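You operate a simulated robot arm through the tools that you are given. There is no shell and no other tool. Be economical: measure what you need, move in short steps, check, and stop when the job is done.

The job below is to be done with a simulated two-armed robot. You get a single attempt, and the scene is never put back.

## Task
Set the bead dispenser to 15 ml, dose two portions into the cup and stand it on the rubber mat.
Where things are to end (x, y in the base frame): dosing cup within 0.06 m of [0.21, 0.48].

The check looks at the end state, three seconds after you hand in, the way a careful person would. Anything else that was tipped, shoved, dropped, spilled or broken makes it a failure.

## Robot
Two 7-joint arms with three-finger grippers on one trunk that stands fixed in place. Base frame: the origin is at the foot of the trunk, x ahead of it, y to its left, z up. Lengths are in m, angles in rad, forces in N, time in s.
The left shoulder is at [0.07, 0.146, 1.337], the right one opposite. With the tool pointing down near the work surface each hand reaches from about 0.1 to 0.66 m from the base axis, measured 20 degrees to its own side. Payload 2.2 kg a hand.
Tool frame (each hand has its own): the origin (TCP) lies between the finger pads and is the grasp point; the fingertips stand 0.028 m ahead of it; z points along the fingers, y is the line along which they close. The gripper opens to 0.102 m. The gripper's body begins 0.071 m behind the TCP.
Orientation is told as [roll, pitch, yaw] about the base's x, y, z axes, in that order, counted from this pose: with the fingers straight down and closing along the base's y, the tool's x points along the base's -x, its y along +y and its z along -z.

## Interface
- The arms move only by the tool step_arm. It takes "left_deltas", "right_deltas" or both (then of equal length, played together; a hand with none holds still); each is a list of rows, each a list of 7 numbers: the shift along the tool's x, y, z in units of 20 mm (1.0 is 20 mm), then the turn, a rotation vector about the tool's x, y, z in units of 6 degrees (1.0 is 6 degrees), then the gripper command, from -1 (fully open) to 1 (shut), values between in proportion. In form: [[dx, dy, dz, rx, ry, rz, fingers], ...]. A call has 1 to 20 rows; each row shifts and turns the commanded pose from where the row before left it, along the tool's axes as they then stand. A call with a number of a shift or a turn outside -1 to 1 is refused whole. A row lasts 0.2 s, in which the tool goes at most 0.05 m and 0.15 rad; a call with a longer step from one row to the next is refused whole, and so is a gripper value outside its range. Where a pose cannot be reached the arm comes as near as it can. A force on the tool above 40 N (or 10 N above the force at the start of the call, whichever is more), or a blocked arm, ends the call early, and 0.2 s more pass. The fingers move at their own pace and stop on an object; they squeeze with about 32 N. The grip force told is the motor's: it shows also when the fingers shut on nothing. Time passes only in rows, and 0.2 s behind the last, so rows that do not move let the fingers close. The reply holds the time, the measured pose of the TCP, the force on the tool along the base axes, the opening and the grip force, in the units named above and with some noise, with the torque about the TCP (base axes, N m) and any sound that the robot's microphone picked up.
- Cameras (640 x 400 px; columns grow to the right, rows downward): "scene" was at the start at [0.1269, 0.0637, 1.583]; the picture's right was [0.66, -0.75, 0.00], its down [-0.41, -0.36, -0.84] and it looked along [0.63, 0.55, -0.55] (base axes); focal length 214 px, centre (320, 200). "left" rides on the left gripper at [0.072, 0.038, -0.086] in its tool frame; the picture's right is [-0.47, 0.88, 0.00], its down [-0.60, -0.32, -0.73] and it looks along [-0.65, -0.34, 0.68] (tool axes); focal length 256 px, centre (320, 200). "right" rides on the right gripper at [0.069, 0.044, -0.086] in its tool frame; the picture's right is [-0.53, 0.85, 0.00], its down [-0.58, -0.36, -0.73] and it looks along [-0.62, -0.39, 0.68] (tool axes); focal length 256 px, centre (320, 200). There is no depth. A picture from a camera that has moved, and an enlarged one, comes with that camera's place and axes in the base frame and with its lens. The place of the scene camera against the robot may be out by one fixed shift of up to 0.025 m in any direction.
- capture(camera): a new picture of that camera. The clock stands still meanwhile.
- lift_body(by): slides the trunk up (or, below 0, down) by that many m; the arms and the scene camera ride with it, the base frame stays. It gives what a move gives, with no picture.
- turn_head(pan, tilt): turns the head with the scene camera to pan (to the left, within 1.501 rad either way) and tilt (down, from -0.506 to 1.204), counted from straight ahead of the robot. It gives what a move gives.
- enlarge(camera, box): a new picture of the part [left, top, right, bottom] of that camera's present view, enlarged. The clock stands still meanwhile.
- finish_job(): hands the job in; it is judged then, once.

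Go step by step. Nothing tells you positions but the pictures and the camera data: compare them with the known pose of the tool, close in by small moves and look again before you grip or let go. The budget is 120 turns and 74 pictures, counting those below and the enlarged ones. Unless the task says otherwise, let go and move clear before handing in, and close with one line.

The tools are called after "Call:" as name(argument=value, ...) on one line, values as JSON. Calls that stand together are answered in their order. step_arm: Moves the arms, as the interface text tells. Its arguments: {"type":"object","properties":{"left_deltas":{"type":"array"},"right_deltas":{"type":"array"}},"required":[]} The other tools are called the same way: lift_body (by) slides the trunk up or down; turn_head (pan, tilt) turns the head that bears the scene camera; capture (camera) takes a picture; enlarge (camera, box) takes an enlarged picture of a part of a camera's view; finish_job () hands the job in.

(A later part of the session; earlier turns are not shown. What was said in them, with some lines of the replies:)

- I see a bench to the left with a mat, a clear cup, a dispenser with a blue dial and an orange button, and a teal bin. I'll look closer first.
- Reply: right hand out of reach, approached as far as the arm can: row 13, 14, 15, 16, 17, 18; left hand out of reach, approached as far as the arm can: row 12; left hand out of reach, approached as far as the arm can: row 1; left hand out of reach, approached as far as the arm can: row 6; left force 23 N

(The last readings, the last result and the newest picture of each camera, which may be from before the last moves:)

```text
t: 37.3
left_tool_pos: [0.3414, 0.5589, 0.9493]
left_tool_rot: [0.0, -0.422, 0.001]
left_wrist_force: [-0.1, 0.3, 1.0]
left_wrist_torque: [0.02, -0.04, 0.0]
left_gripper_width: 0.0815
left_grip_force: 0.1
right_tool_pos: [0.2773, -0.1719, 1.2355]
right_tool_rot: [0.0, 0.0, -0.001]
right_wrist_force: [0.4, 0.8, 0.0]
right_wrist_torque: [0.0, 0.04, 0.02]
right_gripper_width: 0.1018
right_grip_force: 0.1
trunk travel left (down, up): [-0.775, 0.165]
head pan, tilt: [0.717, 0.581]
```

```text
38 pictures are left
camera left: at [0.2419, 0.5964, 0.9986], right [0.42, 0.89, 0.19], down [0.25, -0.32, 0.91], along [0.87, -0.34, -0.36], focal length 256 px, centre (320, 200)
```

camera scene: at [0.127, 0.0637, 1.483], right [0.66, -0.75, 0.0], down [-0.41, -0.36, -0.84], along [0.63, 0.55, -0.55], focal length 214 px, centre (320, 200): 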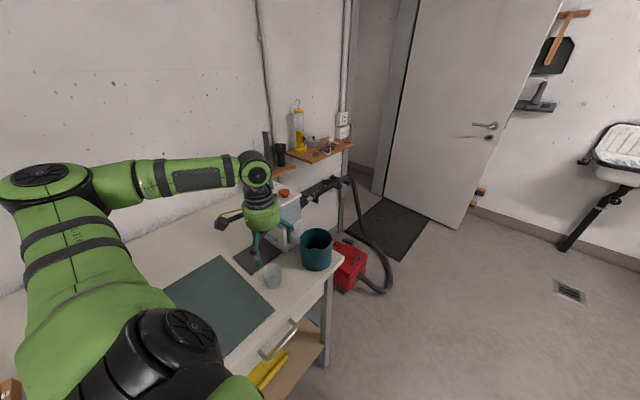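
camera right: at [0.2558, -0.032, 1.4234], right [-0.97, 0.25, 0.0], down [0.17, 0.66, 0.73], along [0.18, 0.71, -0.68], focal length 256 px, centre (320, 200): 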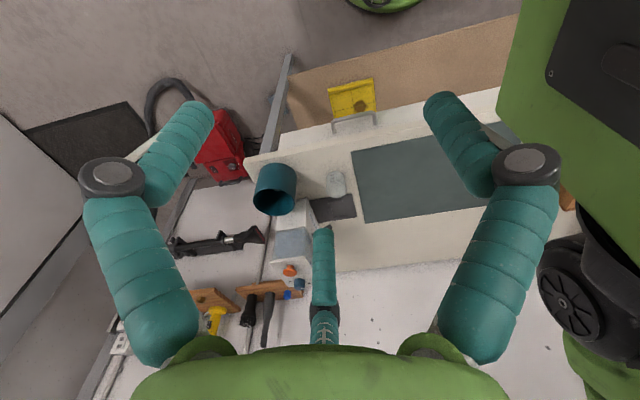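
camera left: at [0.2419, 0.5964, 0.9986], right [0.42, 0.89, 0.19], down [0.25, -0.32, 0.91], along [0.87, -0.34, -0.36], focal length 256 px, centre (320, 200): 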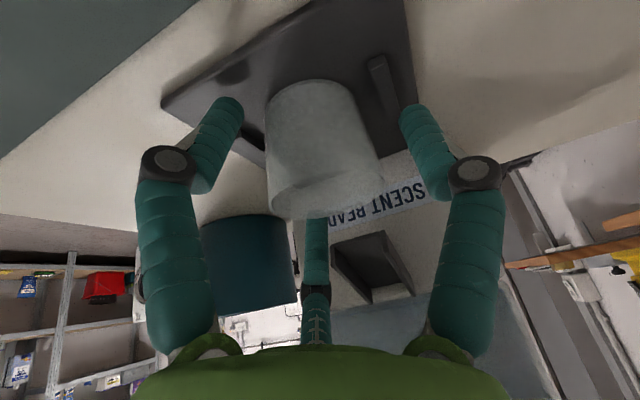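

Call:
step_arm(left_deltas=[[0, 0, -0.5, 0, 0, 0, -0.6], [0, 0, -1, 0, 0, 0, -0.6], [0, 0, -1, 0, 0, 0, -0.6], [0, 0, -1, 0, 0, 0, -0.6], [0, 0, -1, 0, 0, 0, -0.6], [0, 0, -1, 0, 0, 0, -0.6], [0, 0, -1, 0, 0, 0, -0.6], [0, 0, -1, 0, 0, 0, -0.6], [0, 0, -1, 0, 0, 0, -0.6]])

Call:
enlarge(camera="scene", box=[230, 190, 310, 270])

Call:
capture(camera="left")

```text
t: 39.3
left_tool_pos: [0.2712, 0.5585, 1.1056]
left_tool_rot: [0.0, -0.421, -0.001]
left_wrist_force: [0.2, -0.1, 0.5]
left_wrist_torque: [0.01, -0.04, -0.02]
left_gripper_width: 0.0815
left_grip_force: 0.1
right_tool_pos: [0.2771, -0.1712, 1.236]
right_tool_rot: [0.001, 0.0, -0.001]
right_wrist_force: [0.2, 0.3, 0.4]
right_wrist_torque: [0.02, -0.03, 0.0]
right_gripper_width: 0.102
right_grip_force: 0.0
trunk travel left (down, up): [-0.775, 0.165]
head pan, tilt: [0.717, 0.581]
```

```text
5.00 times, centred on (270, 230) of scene
camera zoom: at [0.1263, 0.0631, 1.483], right [0.66, -0.75, 0.0], down [-0.41, -0.36, -0.84], along [0.63, 0.55, -0.55], focal length 1072 px, centre (570, 50)
```

zoom: 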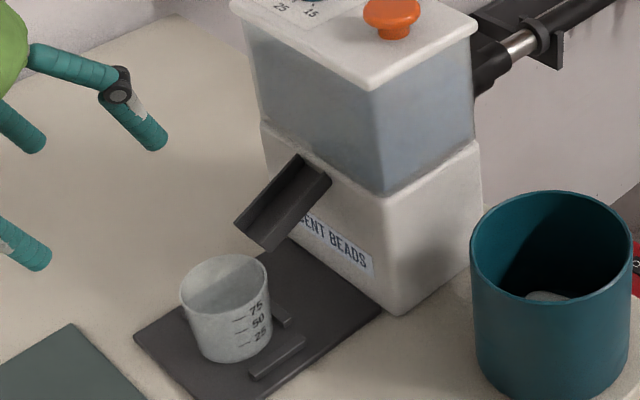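

```text
36 pictures are left
camera left: at [0.1721, 0.596, 1.1544], right [0.42, 0.89, 0.19], down [0.25, -0.32, 0.91], along [0.87, -0.34, -0.36], focal length 256 px, centre (320, 200)
```

left: 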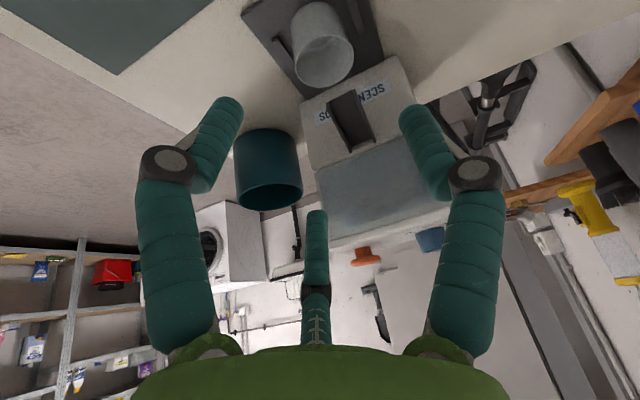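

Call:
step_arm(left_deltas=[[0, 0, 0, 0, 1, 0, 1], [0, 0, 0, 0, 1, 0, 1], [0, 0, 0, 0, 1, 0, 1], [0, 0, 0, 0, 1, 0, 1], [0, 0, -1, 0, 0, 0, 1], [0, 0, -1, 0, 0, 0, 1], [0, 0, -1, 0, 0, 0, 1], [0, 0, -1, 0, 0, 0, 1], [0, 0, -1, 0, 0, 0, 1], [-0.93, -0.184, 0, 0, 0, 0, 1], [-0.93, -0.184, 0, 0, 0, 0, 1], [-0.93, -0.184, 0, 0, 0, 0, 1], [-0.93, -0.184, 0, 0, 0, 0, 1], [-0.93, -0.184, 0, 0, 0, 0, 1], [-0.93, -0.184, 0, 0, 0, 0, 1], [-0.93, -0.184, 0, 0, 0, 0, 1], [-0.93, -0.184, 0, 0, 0, 0, 1], [-0.93, -0.184, 0, 0, 0, 0, 1], [-0.93, -0.184, 0, 0, 0, 0, 1], [-0.93, -0.184, 0, 0, 0, 0, 1]])

Call:
capture(camera="left")

Call:
enlarge(camera="scene", box=[230, 150, 330, 270])

```text
t: 43.5
left_tool_pos: [0.4784, 0.5197, 1.2046]
left_tool_rot: [0.001, -0.001, 0.0]
left_wrist_force: [0.0, -0.1, -0.7]
left_wrist_torque: [0.02, 0.02, -0.01]
left_gripper_width: 0.0024
left_grip_force: 31.4
right_tool_pos: [0.2794, -0.1725, 1.2364]
right_tool_rot: [0.0, 0.003, 0.0]
right_wrist_force: [0.7, -0.6, -0.4]
right_wrist_torque: [0.02, -0.02, -0.01]
right_gripper_width: 0.102
right_grip_force: 0.1
trunk travel left (down, up): [-0.775, 0.165]
head pan, tilt: [0.717, 0.581]
```

```text
35 pictures are left
camera left: at [0.4067, 0.5573, 1.2909], right [0.46, 0.89, 0.0], down [0.6, -0.32, 0.73], along [0.65, -0.34, -0.68], focal length 256 px, centre (320, 200)
```

left: 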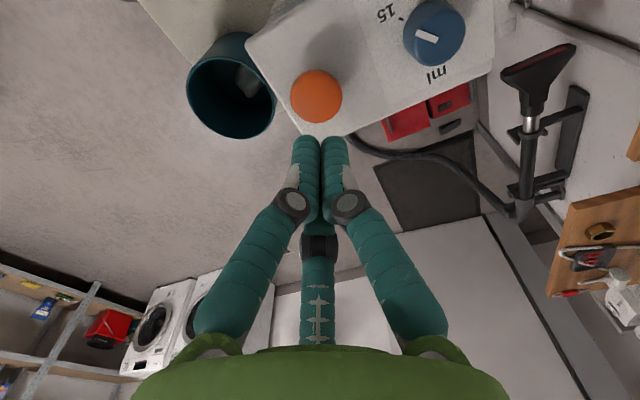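

```text
3.33 times, centred on (280, 210) of scene
camera zoom: at [0.1283, 0.0632, 1.4829], right [0.66, -0.75, 0.0], down [-0.41, -0.36, -0.84], along [0.63, 0.55, -0.55], focal length 715 px, centre (453, 167)
```

zoom: 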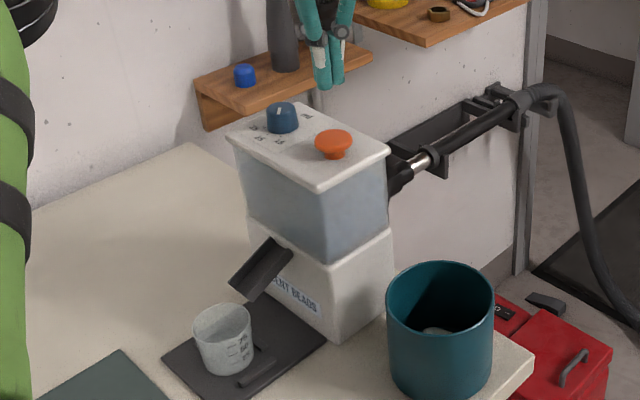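

Call:
step_arm(left_deltas=[[0.35, 0.06, 0.8, 0, 0, 0, 1], [0, 0, 0.8, 0, 0, 0, 1], [0, 0, 0.1, 0, 0, 0, 1], [0, 0, 0.1, 0, 0, 0, 1]])

Call:
enlarge(camera="left", box=[220, 60, 420, 220])

```text
t: 44.5
left_tool_pos: [0.4685, 0.521, 1.1701]
left_tool_rot: [-0.002, -0.003, 0.001]
left_wrist_force: [0.1, -0.2, 0.8]
left_wrist_torque: [-0.02, 0.02, -0.01]
left_gripper_width: 0.0024
left_grip_force: 31.7
right_tool_pos: [0.2775, -0.1711, 1.2366]
right_tool_rot: [0.0, 0.001, 0.001]
right_wrist_force: [0.1, 0.8, -1.3]
right_wrist_torque: [-0.03, -0.02, -0.01]
right_gripper_width: 0.102
right_grip_force: 0.1
trunk travel left (down, up): [-0.775, 0.165]
head pan, tilt: [0.717, 0.581]
```

```text
2.50 times, centred on (320, 140) of left
camera zoom: at [0.398, 0.5582, 1.2553], right [0.46, 0.89, 0.0], down [0.6, -0.32, 0.73], along [0.65, -0.34, -0.68], focal length 640 px, centre (320, 350)
```

zoom: 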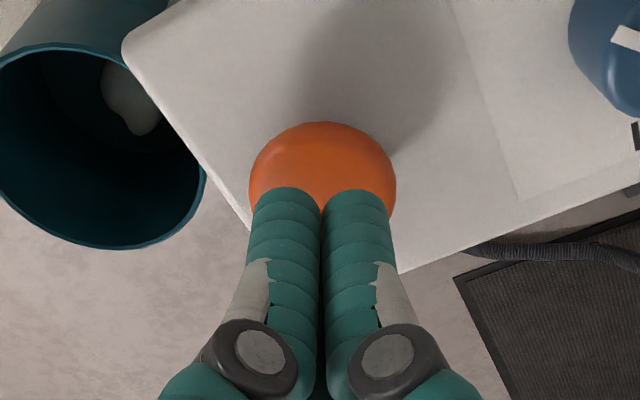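

Call:
step_arm(left_deltas=[[0, 0, 0.15, 0, 0, 0, 1], [0, 0, 0.15, 0, 0, 0, 1], [0, 0, 0.15, 0, 0, 0, 1]])

```text
t: 45.3
left_tool_pos: [0.4699, 0.5201, 1.1593]
left_tool_rot: [0.001, -0.002, 0.002]
left_wrist_force: [0.1, -0.2, -0.5]
left_wrist_torque: [0.01, 0.01, 0.01]
left_gripper_width: 0.0021
left_grip_force: 31.4
right_tool_pos: [0.2775, -0.1729, 1.2355]
right_tool_rot: [0.001, 0.001, 0.001]
right_wrist_force: [0.5, 0.2, -0.9]
right_wrist_torque: [0.03, 0.02, 0.01]
right_gripper_width: 0.1019
right_grip_force: 0.0
trunk travel left (down, up): [-0.775, 0.165]
head pan, tilt: [0.717, 0.581]
```

Call:
step_arm(left_deltas=[[0, 0, 0.12, 0, 0, 0, 1], [0, 0, 0.12, 0, 0, 0, 1], [0, 0, 0.12, 0, 0, 0, 1]])

Call:
enlarge(camera="scene", box=[240, 170, 320, 260])

```text
t: 46.1
left_tool_pos: [0.4695, 0.521, 1.1541]
left_tool_rot: [0.0, -0.002, 0.002]
left_wrist_force: [0.0, -0.3, 0.1]
left_wrist_torque: [-0.04, 0.02, -0.01]
left_gripper_width: 0.0025
left_grip_force: 31.6
right_tool_pos: [0.2788, -0.171, 1.237]
right_tool_rot: [-0.001, 0.001, -0.001]
right_wrist_force: [-0.3, 0.5, -0.1]
right_wrist_torque: [0.0, -0.03, -0.01]
right_gripper_width: 0.102
right_grip_force: 0.3
trunk travel left (down, up): [-0.775, 0.165]
head pan, tilt: [0.717, 0.581]
```

```text
4.44 times, centred on (280, 215) of scene
camera zoom: at [0.1269, 0.0636, 1.483], right [0.66, -0.75, 0.0], down [-0.41, -0.36, -0.84], along [0.63, 0.55, -0.55], focal length 953 px, centre (498, 133)
```

zoom: 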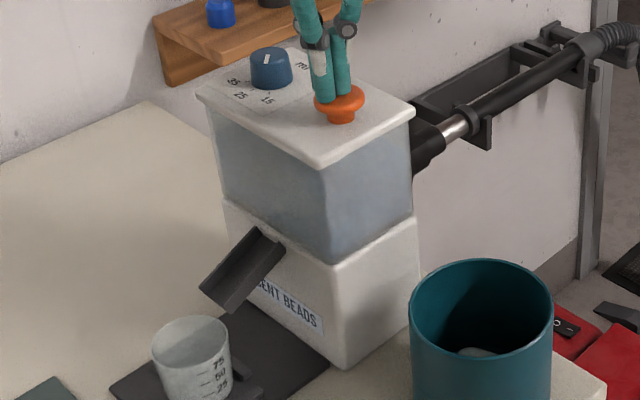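

Call:
step_arm(left_deltas=[[0, 0, 0.12, 0, 0, 0, 1], [0, 0, 0.12, 0, 0, 0, 1]])

```text
t: 46.7
left_tool_pos: [0.4714, 0.5205, 1.1493]
left_tool_rot: [-0.001, 0.0, 0.001]
left_wrist_force: [-1.0, 0.3, 2.3]
left_wrist_torque: [-0.01, 0.02, -0.04]
left_gripper_width: 0.0022
left_grip_force: 31.3
right_tool_pos: [0.2774, -0.1715, 1.2354]
right_tool_rot: [0.001, 0.0, 0.0]
right_wrist_force: [0.2, -0.2, 0.2]
right_wrist_torque: [0.02, -0.03, 0.01]
right_gripper_width: 0.1022
right_grip_force: 0.0
trunk travel left (down, up): [-0.775, 0.165]
head pan, tilt: [0.717, 0.581]
```

Contact has begun (2.3 N). I'll press on in small steps.

Call:
step_arm(left_deltas=[[0, 0, 0.12, 0, 0, 0, 1], [0, 0, 0.12, 0, 0, 0, 1]])

```text
t: 47.3
left_tool_pos: [0.4688, 0.5208, 1.144]
left_tool_rot: [0.001, -0.001, -0.001]
left_wrist_force: [0.6, 0.3, 3.5]
left_wrist_torque: [0.02, -0.03, 0.02]
left_gripper_width: 0.0059
left_grip_force: 31.9
right_tool_pos: [0.2779, -0.1721, 1.2351]
right_tool_rot: [0.001, 0.001, -0.001]
right_wrist_force: [-0.6, -0.1, -1.0]
right_wrist_torque: [0.0, 0.01, -0.05]
right_gripper_width: 0.1019
right_grip_force: 0.1
trunk travel left (down, up): [-0.775, 0.165]
head pan, tilt: [0.717, 0.581]
heard: click
```

Call:
step_arm(left_deltas=[[0, 0, -0.4, 0, 0, 0, 1], [0, 0, -0.4, 0, 0, 0, 1], [0, 0, 0, 0, 0, 0, 1], [0, 0, 0, 0, 0, 0, 1], [0, 0, 0, 0, 0, 0, 1], [0, 0, 0, 0, 0, 0, 1], [0, 0, 0, 0, 0, 0, 1], [0, 0, 0, 0, 0, 0, 1], [0, 0, 0, 0, 0, 0, 1], [0, 0, 0, 0, 0, 0, 1]])

Call:
enlarge(camera="scene", box=[240, 170, 320, 260])

```text
t: 49.5
left_tool_pos: [0.4703, 0.5207, 1.1605]
left_tool_rot: [0.0, -0.001, 0.002]
left_wrist_force: [-0.7, -0.5, 0.7]
left_wrist_torque: [0.02, 0.03, -0.03]
left_gripper_width: 0.0023
left_grip_force: 31.1
right_tool_pos: [0.2785, -0.1717, 1.2355]
right_tool_rot: [0.001, 0.0, 0.001]
right_wrist_force: [-0.9, -0.3, 0.1]
right_wrist_torque: [-0.02, -0.02, -0.01]
right_gripper_width: 0.1019
right_grip_force: 0.1
trunk travel left (down, up): [-0.775, 0.165]
head pan, tilt: [0.717, 0.581]
```

```text
4.44 times, centred on (280, 215) of scene
camera zoom: at [0.127, 0.0636, 1.483], right [0.66, -0.75, 0.0], down [-0.41, -0.36, -0.84], along [0.63, 0.55, -0.55], focal length 953 px, centre (498, 133)
```

zoom: 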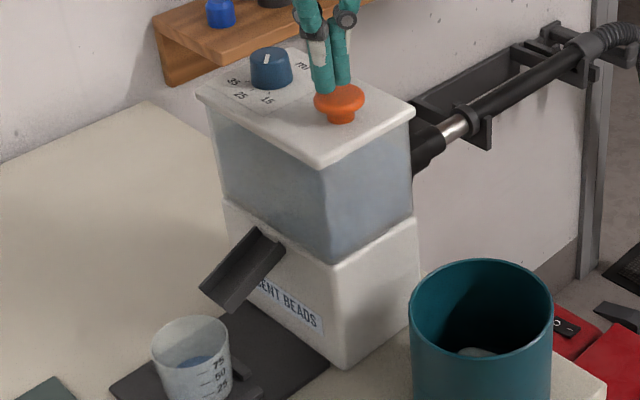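

The cup now holds one portion of blue beads and nothing has spilled. I'll press a second time.

Call:
step_arm(left_deltas=[[0, 0, 0.3, 0, 0, 0, 1], [0, 0, 0.2, 0, 0, 0, 1], [0, 0, 0.12, 0, 0, 0, 1], [0, 0, 0.12, 0, 0, 0, 1]])

```text
t: 50.5
left_tool_pos: [0.4697, 0.52, 1.1451]
left_tool_rot: [-0.001, -0.002, 0.002]
left_wrist_force: [-0.4, 0.3, 2.5]
left_wrist_torque: [0.03, 0.02, -0.02]
left_gripper_width: 0.0058
left_grip_force: 31.6
right_tool_pos: [0.2762, -0.171, 1.2368]
right_tool_rot: [-0.002, 0.001, 0.001]
right_wrist_force: [0.5, -0.9, -0.3]
right_wrist_torque: [-0.02, -0.01, 0.02]
right_gripper_width: 0.1019
right_grip_force: 0.1
trunk travel left (down, up): [-0.775, 0.165]
head pan, tilt: [0.717, 0.581]
```

Call:
step_arm(left_deltas=[[0, 0, 0.08, 0, 0, 0, 1]])

```text
t: 50.9
left_tool_pos: [0.4687, 0.5202, 1.1439]
left_tool_rot: [-0.001, -0.002, 0.001]
left_wrist_force: [0.7, -0.1, 3.3]
left_wrist_torque: [0.01, -0.06, -0.03]
left_gripper_width: 0.0064
left_grip_force: 31.3
right_tool_pos: [0.2782, -0.1716, 1.2347]
right_tool_rot: [0.0, -0.001, 0.001]
right_wrist_force: [-0.3, 0.0, 1.3]
right_wrist_torque: [0.02, 0.0, 0.03]
right_gripper_width: 0.1021
right_grip_force: 0.1
trunk travel left (down, up): [-0.775, 0.165]
head pan, tilt: [0.717, 0.581]
heard: click
```

Second click. I'll back off, wait for the beads to settle and look.

Call:
step_arm(left_deltas=[[0, 0, -0.4, 0, 0, 0, 1], [0, 0, -0.8, 0, 0, 0, 1], [0, 0, -1, 0, 0, 0, 1], [0, 0, -1, 0, 0, 0, 1], [0, 0, 0, 0, 0, 0, 1], [0, 0, 0, 0, 0, 0, 1], [0, 0, 0, 0, 0, 0, 1], [0, 0, 0, 0, 0, 0, 1], [0, 0, 0, 0, 0, 0, 1]])

Call:
enlarge(camera="scene", box=[240, 190, 300, 270])

```text
t: 52.9
left_tool_pos: [0.4702, 0.5201, 1.2041]
left_tool_rot: [0.0, -0.001, -0.002]
left_wrist_force: [0.0, 0.0, -0.7]
left_wrist_torque: [0.0, -0.02, -0.01]
left_gripper_width: 0.0021
left_grip_force: 31.6
right_tool_pos: [0.2775, -0.1723, 1.2353]
right_tool_rot: [0.001, 0.001, 0.0]
right_wrist_force: [0.9, -0.3, 0.2]
right_wrist_torque: [0.01, -0.01, -0.01]
right_gripper_width: 0.1016
right_grip_force: 0.0
trunk travel left (down, up): [-0.775, 0.165]
head pan, tilt: [0.717, 0.581]
```

```text
5.00 times, centred on (270, 230) of scene
camera zoom: at [0.127, 0.0636, 1.483], right [0.66, -0.75, 0.0], down [-0.41, -0.36, -0.84], along [0.63, 0.55, -0.55], focal length 1072 px, centre (570, 50)
```

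zoom: 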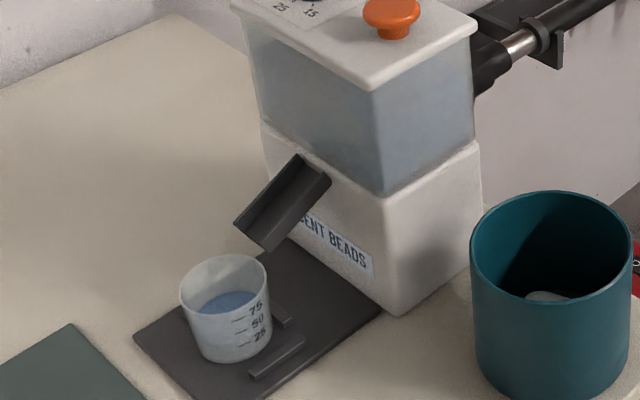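

Call:
step_arm(left_deltas=[[0.995, 0.192, 0, 0, 0, 0, 1], [0.995, 0.192, 0, 0, 0, 0, 1], [0.995, 0.192, 0, 0, 0, 0, 1], [0.995, 0.192, 0, 0, 0, 0, 1], [0.995, 0.192, 0, 0, 0, 0, 1], [0.995, 0.192, 0, 0, 0, 0, 1], [0.995, 0.192, 0, 0, 0, 0, -0.6], [0.995, 0.192, 0, 0, 0, 0, -0.6], [0.995, 0.192, 0, 0, 0, 0, -0.6], [0.995, 0.192, 0, 0, 0, 0, -0.6], [0, 0, 1, 0, 0, 0, -0.6], [0, 0, 1, 0, 0, 0, -0.6], [0, 0, 1, 0, 0, 0, -0.6], [0, 0, 1, 0, 0, 0, -0.6], [0, 0, 1, 0, 0, 0, -0.6], [0, 0, 0, 0, -1, 0, -0.6], [0, 0, 0, 0, -1, 0, -0.6], [0, 0, 0, 0, -1, 0, -0.6], [0, 0, 0, 0, -1, 0, -0.6]])

Call:
enlarge(camera="left", box=[220, 0, 420, 140])

```text
t: 56.9
left_tool_pos: [0.271, 0.558, 1.1079]
left_tool_rot: [0.001, -0.423, -0.002]
left_wrist_force: [0.7, 0.2, 0.5]
left_wrist_torque: [-0.01, -0.01, 0.0]
left_gripper_width: 0.0813
left_grip_force: 0.0
right_tool_pos: [0.2773, -0.1717, 1.2363]
right_tool_rot: [-0.003, -0.002, 0.002]
right_wrist_force: [0.7, -0.4, 0.0]
right_wrist_torque: [-0.01, -0.01, -0.03]
right_gripper_width: 0.1021
right_grip_force: 0.2
trunk travel left (down, up): [-0.775, 0.165]
head pan, tilt: [0.717, 0.581]
```

```text
2.86 times, centred on (320, 70) of left
camera zoom: at [0.1702, 0.5953, 1.1561], right [0.42, 0.89, 0.19], down [0.25, -0.32, 0.91], along [0.87, -0.34, -0.36], focal length 731 px, centre (320, 571)
```

zoom: 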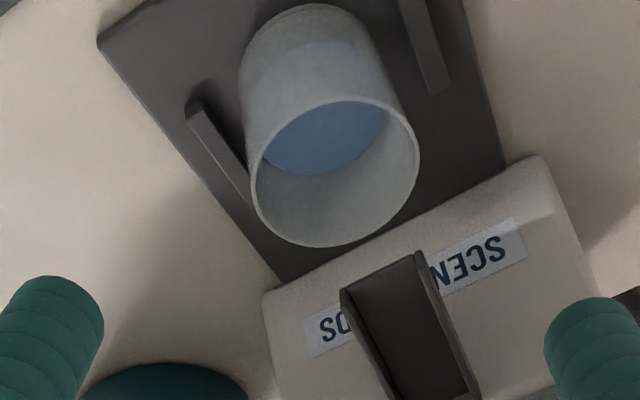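

Call:
step_arm(left_deltas=[[0, 0, 1, 0, 0, 0, -0.6], [0, 0, 1, 0, 0, 0, -0.6], [0, 0, 1, 0, 0, 0, -0.6], [0, 0, 1, 0, 0, 0, -0.6], [0, 0, 1, 0, 0, 0, -0.6], [0, 0, 1, 0, 0, 0, -0.6], [0, 0, 1, 0, 0, 0, -0.6], [0, 0, 0.8, 0, 0, 0, -0.6], [0, 0, 0.75, 0, 0, 0, -0.6], [0, 0, 0, 0, 0, 0, -0.6]])

Call:
capture(camera="left")

```text
t: 59.1
left_tool_pos: [0.3416, 0.5579, 0.9513]
left_tool_rot: [-0.001, -0.42, 0.0]
left_wrist_force: [0.5, 0.1, 0.3]
left_wrist_torque: [0.0, 0.0, 0.01]
left_gripper_width: 0.0814
left_grip_force: 0.1
right_tool_pos: [0.2778, -0.1715, 1.2359]
right_tool_rot: [-0.001, -0.001, 0.001]
right_wrist_force: [0.0, -0.2, 0.6]
right_wrist_torque: [-0.01, -0.03, 0.04]
right_gripper_width: 0.102
right_grip_force: 0.0
trunk travel left (down, up): [-0.775, 0.165]
head pan, tilt: [0.717, 0.581]
```

```text
28 pictures are left
camera left: at [0.2419, 0.5957, 0.9993], right [0.42, 0.89, 0.19], down [0.25, -0.32, 0.91], along [0.87, -0.34, -0.36], focal length 256 px, centre (320, 200)
```

left: 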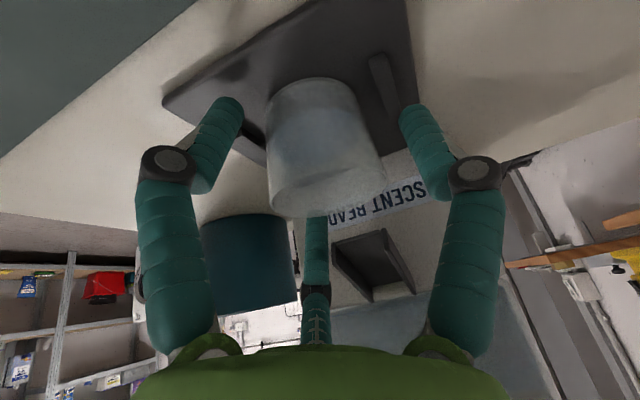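

Call:
step_arm(left_deltas=[[0, 0, 0, 0, 0, 0, -0.2], [0, 0, 0, 0, 0, 0, 0.1], [0, 0, 0, 0, 0, 0, 0.1], [0, 0, 0, 0, 0, 0, 0.1], [-0.08, 0, -0.18, 0, 0, 0, 0.1], [0.45, 0, -0.2, 0, 0, 0, 0.1], [0.45, 0, -0.2, 0, 0, 0, 0.1], [0.45, 0, -0.2, 0, 0, 0, 0.1], [0.45, 0, -0.2, 0, 0, 0, 0.1], [0.45, 0, -0.2, 0, 0, 0, 0.1], [0.45, 0, -0.2, 0, 0, 0, 0.1], [0, 0, 0, 0, 0, 0, 0.1]])

Call:
enlarge(camera="scene", box=[160, 190, 320, 350])

```text
t: 61.7
left_tool_pos: [0.2824, 0.5574, 0.9548]
left_tool_rot: [-0.002, -0.42, 0.001]
left_wrist_force: [-0.6, 0.0, -0.6]
left_wrist_torque: [0.0, 0.02, -0.03]
left_gripper_width: 0.0555
left_grip_force: 32.0
right_tool_pos: [0.2792, -0.1717, 1.2357]
right_tool_rot: [-0.001, 0.0, 0.0]
right_wrist_force: [0.2, -0.4, 0.3]
right_wrist_torque: [-0.02, -0.01, 0.03]
right_gripper_width: 0.1018
right_grip_force: 0.1
trunk travel left (down, up): [-0.775, 0.165]
head pan, tilt: [0.717, 0.581]
```

```text
2.50 times, centred on (240, 270) of scene
camera zoom: at [0.1272, 0.0638, 1.4829], right [0.66, -0.75, 0.0], down [-0.41, -0.36, -0.84], along [0.63, 0.55, -0.55], focal length 536 px, centre (520, 25)
```

zoom: 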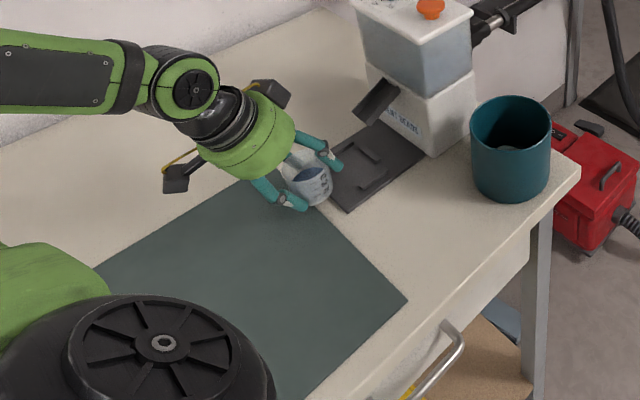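

Call:
step_arm(left_deltas=[[-0.3, 0, -0.69, 0, 0, 0, 0.1], [-0.3, 0, -0.69, 0, 0, 0, 0.1], [0.44, -0.49, -0.196, 0, 0, 0, 0.1], [0.44, -0.49, -0.196, 0, 0, 0, 0.1], [0.44, -0.49, -0.196, 0, 0, 0, 0.1], [0.44, -0.49, -0.196, 0, 0, 0, 0.1], [0.44, -0.49, -0.196, 0, 0, 0, 0.1], [0.44, -0.49, -0.196, 0, 0, 0, 0.1], [0.44, -0.49, -0.196, 0, 0, 0, 0.1], [0.44, -0.49, -0.196, 0, 0, 0, 0.1], [0, 0, 0, 0, 0, 0, 0.1]])

Call:
enlarge(camera="scene", box=[160, 190, 320, 350])

```text
t: 64.1
left_tool_pos: [0.2045, 0.4817, 0.9855]
left_tool_rot: [0.0, -0.42, 0.001]
left_wrist_force: [0.4, -1.0, -0.5]
left_wrist_torque: [-0.02, -0.02, -0.02]
left_gripper_width: 0.0551
left_grip_force: 32.2
right_tool_pos: [0.2781, -0.1713, 1.2369]
right_tool_rot: [-0.001, -0.002, 0.001]
right_wrist_force: [0.7, 1.2, -0.1]
right_wrist_torque: [0.0, -0.01, -0.02]
right_gripper_width: 0.102
right_grip_force: 0.1
trunk travel left (down, up): [-0.775, 0.165]
head pan, tilt: [0.717, 0.581]
```

```text
2.50 times, centred on (240, 270) of scene
camera zoom: at [0.1272, 0.064, 1.4829], right [0.66, -0.75, 0.0], down [-0.41, -0.36, -0.84], along [0.63, 0.55, -0.55], focal length 536 px, centre (520, 25)
```

zoom: 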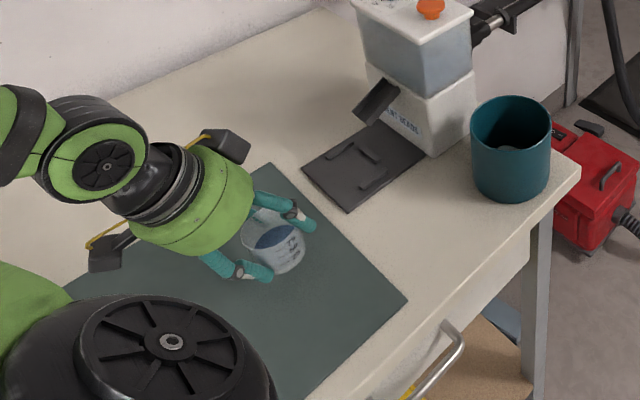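

Call:
step_arm(left_deltas=[[0.3, 0, 0.69, 0, 0, 0, 0.1], [0.3, 0, 0.69, 0, 0, 0, 0.1], [0.04, 0, 0.09, 0, 0, 0, 0.1], [0.04, 0, 0.09, 0, 0, 0, 0.1], [0, 0, 0, 0, 0, 0, 0.1]])

```text
t: 65.3
left_tool_pos: [0.2051, 0.4805, 0.9502]
left_tool_rot: [-0.001, -0.42, 0.002]
left_wrist_force: [0.4, -0.1, 0.3]
left_wrist_torque: [-0.01, -0.01, 0.0]
left_gripper_width: 0.0549
left_grip_force: 31.4
right_tool_pos: [0.2779, -0.1718, 1.2358]
right_tool_rot: [0.0, 0.0, 0.0]
right_wrist_force: [-0.1, 0.6, 0.5]
right_wrist_torque: [-0.03, -0.03, 0.02]
right_gripper_width: 0.102
right_grip_force: 0.0
trunk travel left (down, up): [-0.775, 0.165]
head pan, tilt: [0.717, 0.581]
```

Call:
step_arm(left_deltas=[[0.03, 0, 0.07, 0, 0, 0, 0.1], [0, 0, 0, 0, 0, 0, 0.1]])

```text
t: 65.9
left_tool_pos: [0.2045, 0.4804, 0.9483]
left_tool_rot: [0.001, -0.42, 0.0]
left_wrist_force: [-0.8, 0.9, 0.7]
left_wrist_torque: [0.0, -0.03, 0.03]
left_gripper_width: 0.0549
left_grip_force: 32.2
right_tool_pos: [0.2785, -0.1707, 1.2374]
right_tool_rot: [-0.001, -0.001, 0.001]
right_wrist_force: [-0.5, -0.5, -0.3]
right_wrist_torque: [0.01, 0.0, -0.04]
right_gripper_width: 0.102
right_grip_force: 0.0
trunk travel left (down, up): [-0.775, 0.165]
head pan, tilt: [0.717, 0.581]
```

Call:
step_arm(left_deltas=[[0.03, 0, 0.07, 0, 0, 0, 0.1], [0, 0, 0, 0, 0, 0, 0.1]])

```text
t: 66.5
left_tool_pos: [0.2057, 0.4803, 0.9487]
left_tool_rot: [0.0, -0.423, 0.001]
left_wrist_force: [-0.9, 2.3, 7.2]
left_wrist_torque: [0.16, 0.15, -0.01]
left_gripper_width: 0.0547
left_grip_force: 31.7
right_tool_pos: [0.2772, -0.1742, 1.2358]
right_tool_rot: [0.0, 0.002, 0.0]
right_wrist_force: [0.6, -0.9, -0.2]
right_wrist_torque: [-0.01, 0.03, -0.02]
right_gripper_width: 0.1019
right_grip_force: 0.1
trunk travel left (down, up): [-0.775, 0.165]
head pan, tilt: [0.717, 0.581]
```

Firm contact with the mat (7 N). I'll release gently and look.

Call:
step_arm(left_deltas=[[0, 0, 0, 0, 0, 0, -0.1], [0, 0, 0, 0, 0, 0, -0.2], [0, 0, 0, 0, 0, 0, -0.4], [0, 0, 0, 0, 0, 0, -0.6], [0, 0, 0, 0, 0, 0, -0.6]])

Call:
capture(camera="left")

```text
t: 67.7
left_tool_pos: [0.2032, 0.4803, 0.9475]
left_tool_rot: [-0.002, -0.421, 0.001]
left_wrist_force: [-0.6, -0.8, 0.2]
left_wrist_torque: [-0.01, -0.01, -0.01]
left_gripper_width: 0.0819
left_grip_force: 0.1
right_tool_pos: [0.2781, -0.1707, 1.2358]
right_tool_rot: [0.0, 0.001, 0.001]
right_wrist_force: [-0.3, 0.2, 0.5]
right_wrist_torque: [0.01, 0.0, -0.06]
right_gripper_width: 0.1018
right_grip_force: 0.1
trunk travel left (down, up): [-0.775, 0.165]
head pan, tilt: [0.717, 0.581]
```

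```text
25 pictures are left
camera left: at [0.1048, 0.5181, 0.9962], right [0.42, 0.89, 0.19], down [0.25, -0.32, 0.91], along [0.87, -0.34, -0.36], focal length 256 px, centre (320, 200)
```

left: 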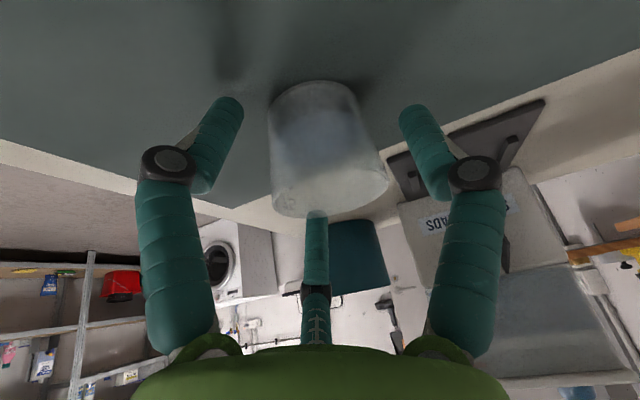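

Cup stands free on the mat. I'll withdraw along the tool axis.

Call:
step_arm(left_deltas=[[0, 0, -0.5, 0, 0, 0, -0.6], [0, 0, -1, 0, 0, 0, -0.6], [0, 0, -1, 0, 0, 0, -0.6], [0, 0, -1, 0, 0, 0, -0.6], [0, 0, -1, 0, 0, 0, -0.6], [-0.41, 0, -0.91, 0, 0, 0, -0.6], [-0.41, 0, -0.91, 0, 0, 0, -0.6], [-0.41, 0, -0.91, 0, 0, 0, -0.6], [-0.41, 0, -0.91, 0, 0, 0, -0.6], [-0.41, 0, -0.91, 0, 0, 0, -0.6], [-0.41, 0, -0.91, 0, 0, 0, -0.6]])

Call:
capture(camera="left")

Call:
enlarge(camera="scene", box=[160, 180, 340, 350])

```text
t: 70.1
left_tool_pos: [0.1761, 0.4781, 1.0099]
left_tool_rot: [-0.001, -0.42, 0.003]
left_wrist_force: [0.0, -0.1, 0.0]
left_wrist_torque: [0.0, 0.02, 0.0]
left_gripper_width: 0.0819
left_grip_force: 0.1
left hand out of reach, approached as far as the arm can: row 5, 6, 7, 8, 9, 10, 11
right_tool_pos: [0.2775, -0.1713, 1.236]
right_tool_rot: [0.001, 0.001, 0.001]
right_wrist_force: [0.0, -0.4, 0.2]
right_wrist_torque: [0.0, -0.02, 0.03]
right_gripper_width: 0.1022
right_grip_force: 0.1
trunk travel left (down, up): [-0.775, 0.165]
head pan, tilt: [0.717, 0.581]
```

```text
24 pictures are left
camera left: at [0.0759, 0.517, 1.0595], right [0.42, 0.89, 0.19], down [0.25, -0.32, 0.91], along [0.87, -0.34, -0.36], focal length 256 px, centre (320, 200)
```

left: 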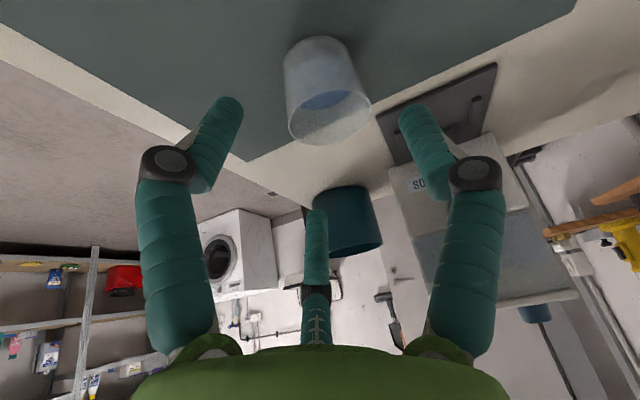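

```text
2.35 times, centred on (250, 265) of scene
camera zoom: at [0.127, 0.0637, 1.483], right [0.66, -0.75, 0.0], down [-0.41, -0.36, -0.84], along [0.63, 0.55, -0.55], focal length 505 px, centre (485, 47)
```

zoom: 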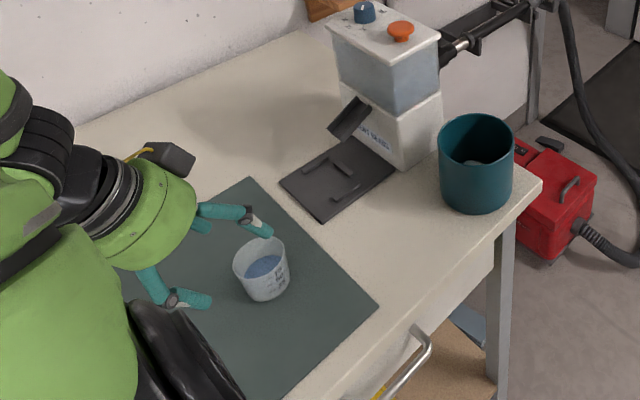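

Call:
lift_body(by=0.12)

Call:
capture(camera="scene")

```text
t: 71.6
left_tool_pos: [0.1753, 0.4796, 1.1298]
left_tool_rot: [0.0, -0.421, 0.0]
left_wrist_force: [-0.4, 0.3, 0.5]
left_wrist_torque: [0.0, -0.01, -0.02]
left_gripper_width: 0.0816
left_grip_force: 0.0
right_tool_pos: [0.2775, -0.1712, 1.3563]
right_tool_rot: [0.0, 0.001, 0.001]
right_wrist_force: [0.0, 0.3, -0.2]
right_wrist_torque: [0.02, 0.02, -0.03]
right_gripper_width: 0.1019
right_grip_force: 0.1
trunk travel left (down, up): [-0.895, 0.045]
head pan, tilt: [0.717, 0.581]
```

```text
22 pictures are left
camera scene: at [0.1271, 0.0636, 1.6029], right [0.66, -0.75, 0.0], down [-0.41, -0.36, -0.84], along [0.63, 0.55, -0.55], focal length 214 px, centre (320, 200)
```

scene: 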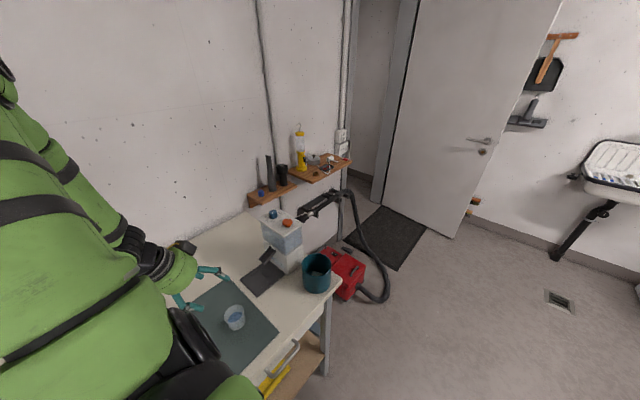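

The cup stands upright on the mat with two portions in it, the hand is clear, and nothing else has moved. Handing in.

Call:
finish_job()

```text
The job is handed in.
```

I set the dispenser to 15 ml, dosed two portions into the cup and stood the cup on the rubber mat at about (0.205, 0.485). The last pictures showed no spills and nothing else moved.
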